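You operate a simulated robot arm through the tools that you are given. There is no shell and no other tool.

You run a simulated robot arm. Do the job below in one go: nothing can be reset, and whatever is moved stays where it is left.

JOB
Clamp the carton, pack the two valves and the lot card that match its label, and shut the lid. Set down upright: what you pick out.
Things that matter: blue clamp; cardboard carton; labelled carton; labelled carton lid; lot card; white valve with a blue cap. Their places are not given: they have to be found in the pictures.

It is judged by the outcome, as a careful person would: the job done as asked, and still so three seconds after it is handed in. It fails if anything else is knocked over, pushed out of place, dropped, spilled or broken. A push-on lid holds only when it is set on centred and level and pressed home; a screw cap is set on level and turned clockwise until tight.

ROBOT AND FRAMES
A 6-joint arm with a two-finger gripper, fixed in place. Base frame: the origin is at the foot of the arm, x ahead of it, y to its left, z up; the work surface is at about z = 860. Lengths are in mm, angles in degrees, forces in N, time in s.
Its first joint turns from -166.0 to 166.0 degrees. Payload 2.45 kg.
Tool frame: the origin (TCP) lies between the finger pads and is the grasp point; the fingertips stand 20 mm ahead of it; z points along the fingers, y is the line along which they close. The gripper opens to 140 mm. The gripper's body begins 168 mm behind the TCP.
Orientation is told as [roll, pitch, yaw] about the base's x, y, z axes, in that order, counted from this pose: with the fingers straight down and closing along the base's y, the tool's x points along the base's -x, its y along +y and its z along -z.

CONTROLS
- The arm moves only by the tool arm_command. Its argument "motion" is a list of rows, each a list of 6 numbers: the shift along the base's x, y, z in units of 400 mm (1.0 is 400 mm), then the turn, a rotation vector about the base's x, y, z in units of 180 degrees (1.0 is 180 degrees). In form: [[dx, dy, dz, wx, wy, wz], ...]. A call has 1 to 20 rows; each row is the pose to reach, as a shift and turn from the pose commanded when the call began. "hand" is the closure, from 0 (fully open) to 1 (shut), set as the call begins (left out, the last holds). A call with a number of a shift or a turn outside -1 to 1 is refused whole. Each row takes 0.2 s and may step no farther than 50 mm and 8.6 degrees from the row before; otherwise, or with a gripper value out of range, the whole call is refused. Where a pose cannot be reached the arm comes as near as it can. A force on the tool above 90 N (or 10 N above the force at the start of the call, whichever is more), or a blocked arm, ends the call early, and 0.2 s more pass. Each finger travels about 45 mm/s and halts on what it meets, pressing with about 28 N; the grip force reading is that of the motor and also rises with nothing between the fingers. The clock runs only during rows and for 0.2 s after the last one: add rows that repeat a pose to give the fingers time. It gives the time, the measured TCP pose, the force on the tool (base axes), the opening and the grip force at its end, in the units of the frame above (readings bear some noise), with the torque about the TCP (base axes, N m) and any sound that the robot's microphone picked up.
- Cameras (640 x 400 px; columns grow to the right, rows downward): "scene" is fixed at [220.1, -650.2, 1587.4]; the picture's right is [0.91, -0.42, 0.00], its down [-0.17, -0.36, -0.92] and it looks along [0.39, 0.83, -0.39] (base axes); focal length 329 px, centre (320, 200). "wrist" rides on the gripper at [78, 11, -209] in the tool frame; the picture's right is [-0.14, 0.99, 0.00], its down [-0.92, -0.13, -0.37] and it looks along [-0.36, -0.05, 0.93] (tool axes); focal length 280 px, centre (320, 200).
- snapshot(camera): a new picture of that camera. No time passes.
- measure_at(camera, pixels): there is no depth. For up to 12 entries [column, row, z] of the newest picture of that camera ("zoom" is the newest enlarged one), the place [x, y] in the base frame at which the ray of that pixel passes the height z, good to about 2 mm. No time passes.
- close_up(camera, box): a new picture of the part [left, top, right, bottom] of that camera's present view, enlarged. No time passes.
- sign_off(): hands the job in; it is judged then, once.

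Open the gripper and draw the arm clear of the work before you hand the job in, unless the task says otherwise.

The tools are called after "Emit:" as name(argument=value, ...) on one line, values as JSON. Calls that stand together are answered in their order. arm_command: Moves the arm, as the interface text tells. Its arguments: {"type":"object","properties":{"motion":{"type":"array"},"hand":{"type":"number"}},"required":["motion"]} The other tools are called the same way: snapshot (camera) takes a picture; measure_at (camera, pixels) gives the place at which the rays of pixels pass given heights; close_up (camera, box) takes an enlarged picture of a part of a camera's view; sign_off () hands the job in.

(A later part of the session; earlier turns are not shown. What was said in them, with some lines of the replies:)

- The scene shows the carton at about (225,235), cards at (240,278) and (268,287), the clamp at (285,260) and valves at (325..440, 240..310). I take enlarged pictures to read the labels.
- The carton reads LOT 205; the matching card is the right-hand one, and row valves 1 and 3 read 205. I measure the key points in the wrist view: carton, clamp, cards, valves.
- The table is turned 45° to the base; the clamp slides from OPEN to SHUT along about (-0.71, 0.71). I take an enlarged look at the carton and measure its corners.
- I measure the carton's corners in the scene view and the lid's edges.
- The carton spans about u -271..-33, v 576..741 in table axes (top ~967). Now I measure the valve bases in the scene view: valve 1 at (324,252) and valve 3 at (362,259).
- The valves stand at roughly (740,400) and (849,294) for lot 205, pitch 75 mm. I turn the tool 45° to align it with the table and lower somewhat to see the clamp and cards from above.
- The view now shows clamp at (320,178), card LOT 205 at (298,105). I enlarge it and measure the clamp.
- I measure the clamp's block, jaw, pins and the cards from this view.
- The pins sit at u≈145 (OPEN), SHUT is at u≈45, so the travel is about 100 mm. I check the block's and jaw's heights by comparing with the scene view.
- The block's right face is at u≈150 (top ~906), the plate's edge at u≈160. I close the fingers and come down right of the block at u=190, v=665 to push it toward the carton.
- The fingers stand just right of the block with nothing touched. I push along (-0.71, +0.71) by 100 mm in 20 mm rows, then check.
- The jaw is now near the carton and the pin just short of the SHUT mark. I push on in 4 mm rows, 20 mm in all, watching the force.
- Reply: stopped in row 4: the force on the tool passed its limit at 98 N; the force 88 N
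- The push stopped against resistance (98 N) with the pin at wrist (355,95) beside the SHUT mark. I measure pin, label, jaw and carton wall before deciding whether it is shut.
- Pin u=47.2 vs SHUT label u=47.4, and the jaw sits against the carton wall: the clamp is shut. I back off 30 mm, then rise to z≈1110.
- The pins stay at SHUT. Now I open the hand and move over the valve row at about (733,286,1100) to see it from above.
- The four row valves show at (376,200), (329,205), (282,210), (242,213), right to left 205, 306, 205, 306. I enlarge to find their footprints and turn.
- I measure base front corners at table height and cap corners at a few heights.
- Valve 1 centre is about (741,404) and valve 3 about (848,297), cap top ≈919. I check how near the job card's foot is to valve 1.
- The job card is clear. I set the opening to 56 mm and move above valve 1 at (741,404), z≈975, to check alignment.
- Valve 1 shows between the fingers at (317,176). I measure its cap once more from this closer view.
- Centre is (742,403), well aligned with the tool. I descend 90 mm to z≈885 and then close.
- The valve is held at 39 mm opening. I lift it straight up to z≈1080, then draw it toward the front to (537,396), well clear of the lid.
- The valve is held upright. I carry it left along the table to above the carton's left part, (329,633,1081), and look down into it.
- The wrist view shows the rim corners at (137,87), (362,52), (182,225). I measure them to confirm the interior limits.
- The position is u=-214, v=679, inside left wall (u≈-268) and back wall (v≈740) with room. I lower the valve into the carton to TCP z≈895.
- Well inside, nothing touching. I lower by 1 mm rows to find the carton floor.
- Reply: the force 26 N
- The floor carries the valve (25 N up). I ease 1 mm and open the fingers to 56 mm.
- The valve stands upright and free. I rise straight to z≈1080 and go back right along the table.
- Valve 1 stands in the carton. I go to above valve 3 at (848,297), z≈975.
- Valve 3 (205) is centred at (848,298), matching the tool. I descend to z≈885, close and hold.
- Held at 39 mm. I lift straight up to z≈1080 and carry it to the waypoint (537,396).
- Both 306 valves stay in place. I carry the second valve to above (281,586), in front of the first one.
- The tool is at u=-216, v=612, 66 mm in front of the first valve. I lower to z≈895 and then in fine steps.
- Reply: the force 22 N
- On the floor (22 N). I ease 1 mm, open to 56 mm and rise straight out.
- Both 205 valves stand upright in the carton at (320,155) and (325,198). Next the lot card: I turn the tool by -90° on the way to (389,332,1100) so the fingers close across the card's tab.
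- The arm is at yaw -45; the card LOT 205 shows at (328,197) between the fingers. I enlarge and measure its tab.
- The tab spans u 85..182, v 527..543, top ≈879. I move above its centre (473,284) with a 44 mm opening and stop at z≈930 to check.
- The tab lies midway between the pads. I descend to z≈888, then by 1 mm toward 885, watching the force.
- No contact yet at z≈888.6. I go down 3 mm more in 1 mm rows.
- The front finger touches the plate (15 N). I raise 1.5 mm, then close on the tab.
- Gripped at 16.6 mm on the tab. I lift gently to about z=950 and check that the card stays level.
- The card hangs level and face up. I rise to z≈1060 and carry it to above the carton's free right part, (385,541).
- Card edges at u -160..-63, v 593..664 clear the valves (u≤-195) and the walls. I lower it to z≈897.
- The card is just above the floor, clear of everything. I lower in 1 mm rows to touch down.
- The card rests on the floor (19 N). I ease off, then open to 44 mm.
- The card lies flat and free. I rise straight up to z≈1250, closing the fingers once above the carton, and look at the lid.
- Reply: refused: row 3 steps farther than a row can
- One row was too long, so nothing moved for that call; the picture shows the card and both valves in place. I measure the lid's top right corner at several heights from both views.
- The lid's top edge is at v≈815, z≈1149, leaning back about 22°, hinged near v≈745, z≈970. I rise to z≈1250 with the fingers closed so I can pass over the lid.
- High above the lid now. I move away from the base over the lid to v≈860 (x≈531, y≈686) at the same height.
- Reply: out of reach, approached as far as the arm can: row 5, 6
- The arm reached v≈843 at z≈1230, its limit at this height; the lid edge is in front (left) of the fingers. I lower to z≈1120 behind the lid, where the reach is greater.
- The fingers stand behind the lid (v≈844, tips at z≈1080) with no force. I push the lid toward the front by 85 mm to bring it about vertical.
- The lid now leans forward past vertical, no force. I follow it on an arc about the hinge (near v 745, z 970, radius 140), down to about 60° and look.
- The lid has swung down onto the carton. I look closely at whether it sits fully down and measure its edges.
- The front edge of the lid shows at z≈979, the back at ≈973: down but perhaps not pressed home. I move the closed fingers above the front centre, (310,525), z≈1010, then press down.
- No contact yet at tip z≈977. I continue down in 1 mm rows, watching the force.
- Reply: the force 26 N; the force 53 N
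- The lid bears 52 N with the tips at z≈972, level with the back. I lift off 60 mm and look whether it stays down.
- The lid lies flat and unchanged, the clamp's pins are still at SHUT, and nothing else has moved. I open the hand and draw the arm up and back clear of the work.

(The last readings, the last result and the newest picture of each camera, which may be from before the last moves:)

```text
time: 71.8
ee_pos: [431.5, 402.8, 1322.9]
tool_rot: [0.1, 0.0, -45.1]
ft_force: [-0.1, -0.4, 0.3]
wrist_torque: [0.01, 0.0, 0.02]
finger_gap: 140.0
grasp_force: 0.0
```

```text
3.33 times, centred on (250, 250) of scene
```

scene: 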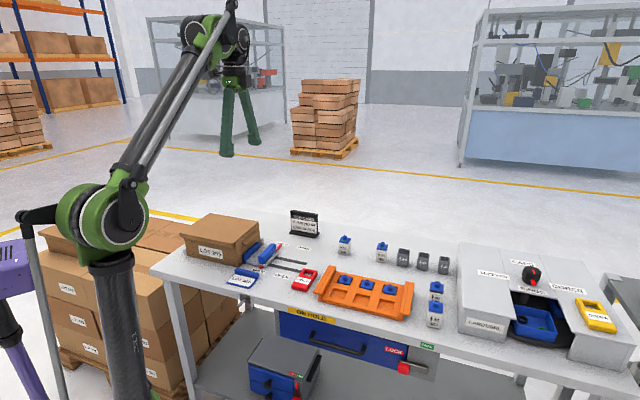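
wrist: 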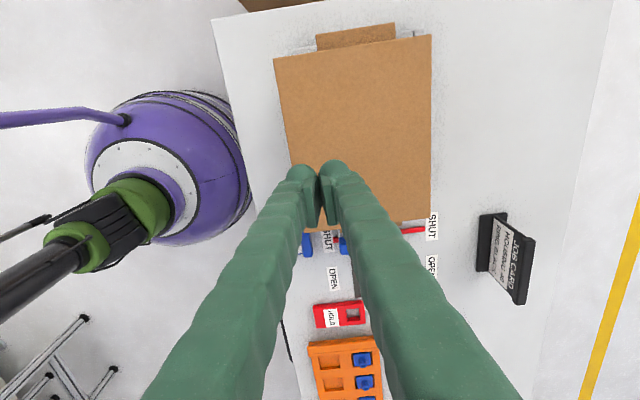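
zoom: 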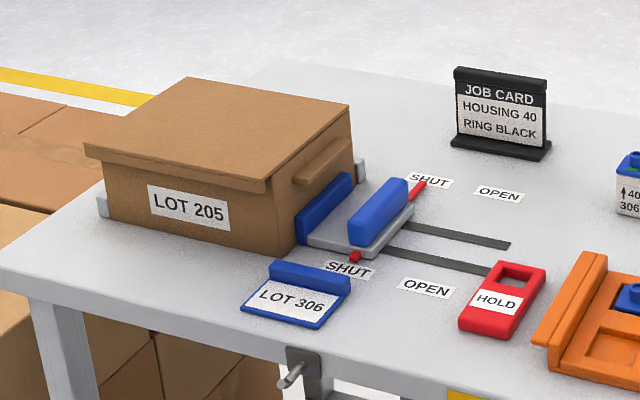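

The carton is clamped at SHUT, holds the two 205 valves and the LOT 205 card, and its lid is down; the arm is clear and open. I hand the job in.

Emit:
sign_off()

```text
The job is handed in.
```

The job is done and handed in. The carton is clamped, packed with the two lot 205 valves and the LOT 205 card, and its lid is shut.

- **Clamp:** I pushed it until it stopped against the carton. Its pins line up with the SHUT marks, and the last picture shows them still there.
- **Valves:** both valves marked 205 stand upright on the carton floor on the left side. The two 306 valves were left where they were.
- **Lot card:** the LOT 205 card lies flat and face up on the right side. The LOT 306 card was left in place.
- **Lid:** it swung down by itself once past vertical. I then pressed the front centre with about 52 N. It lies level in the last picture. The microphone picked up no click, so I judged it shut from the pictures and the height readings.

In the last pictures nothing else had been moved or knocked over. The gripper is open and the arm is clear of the work.
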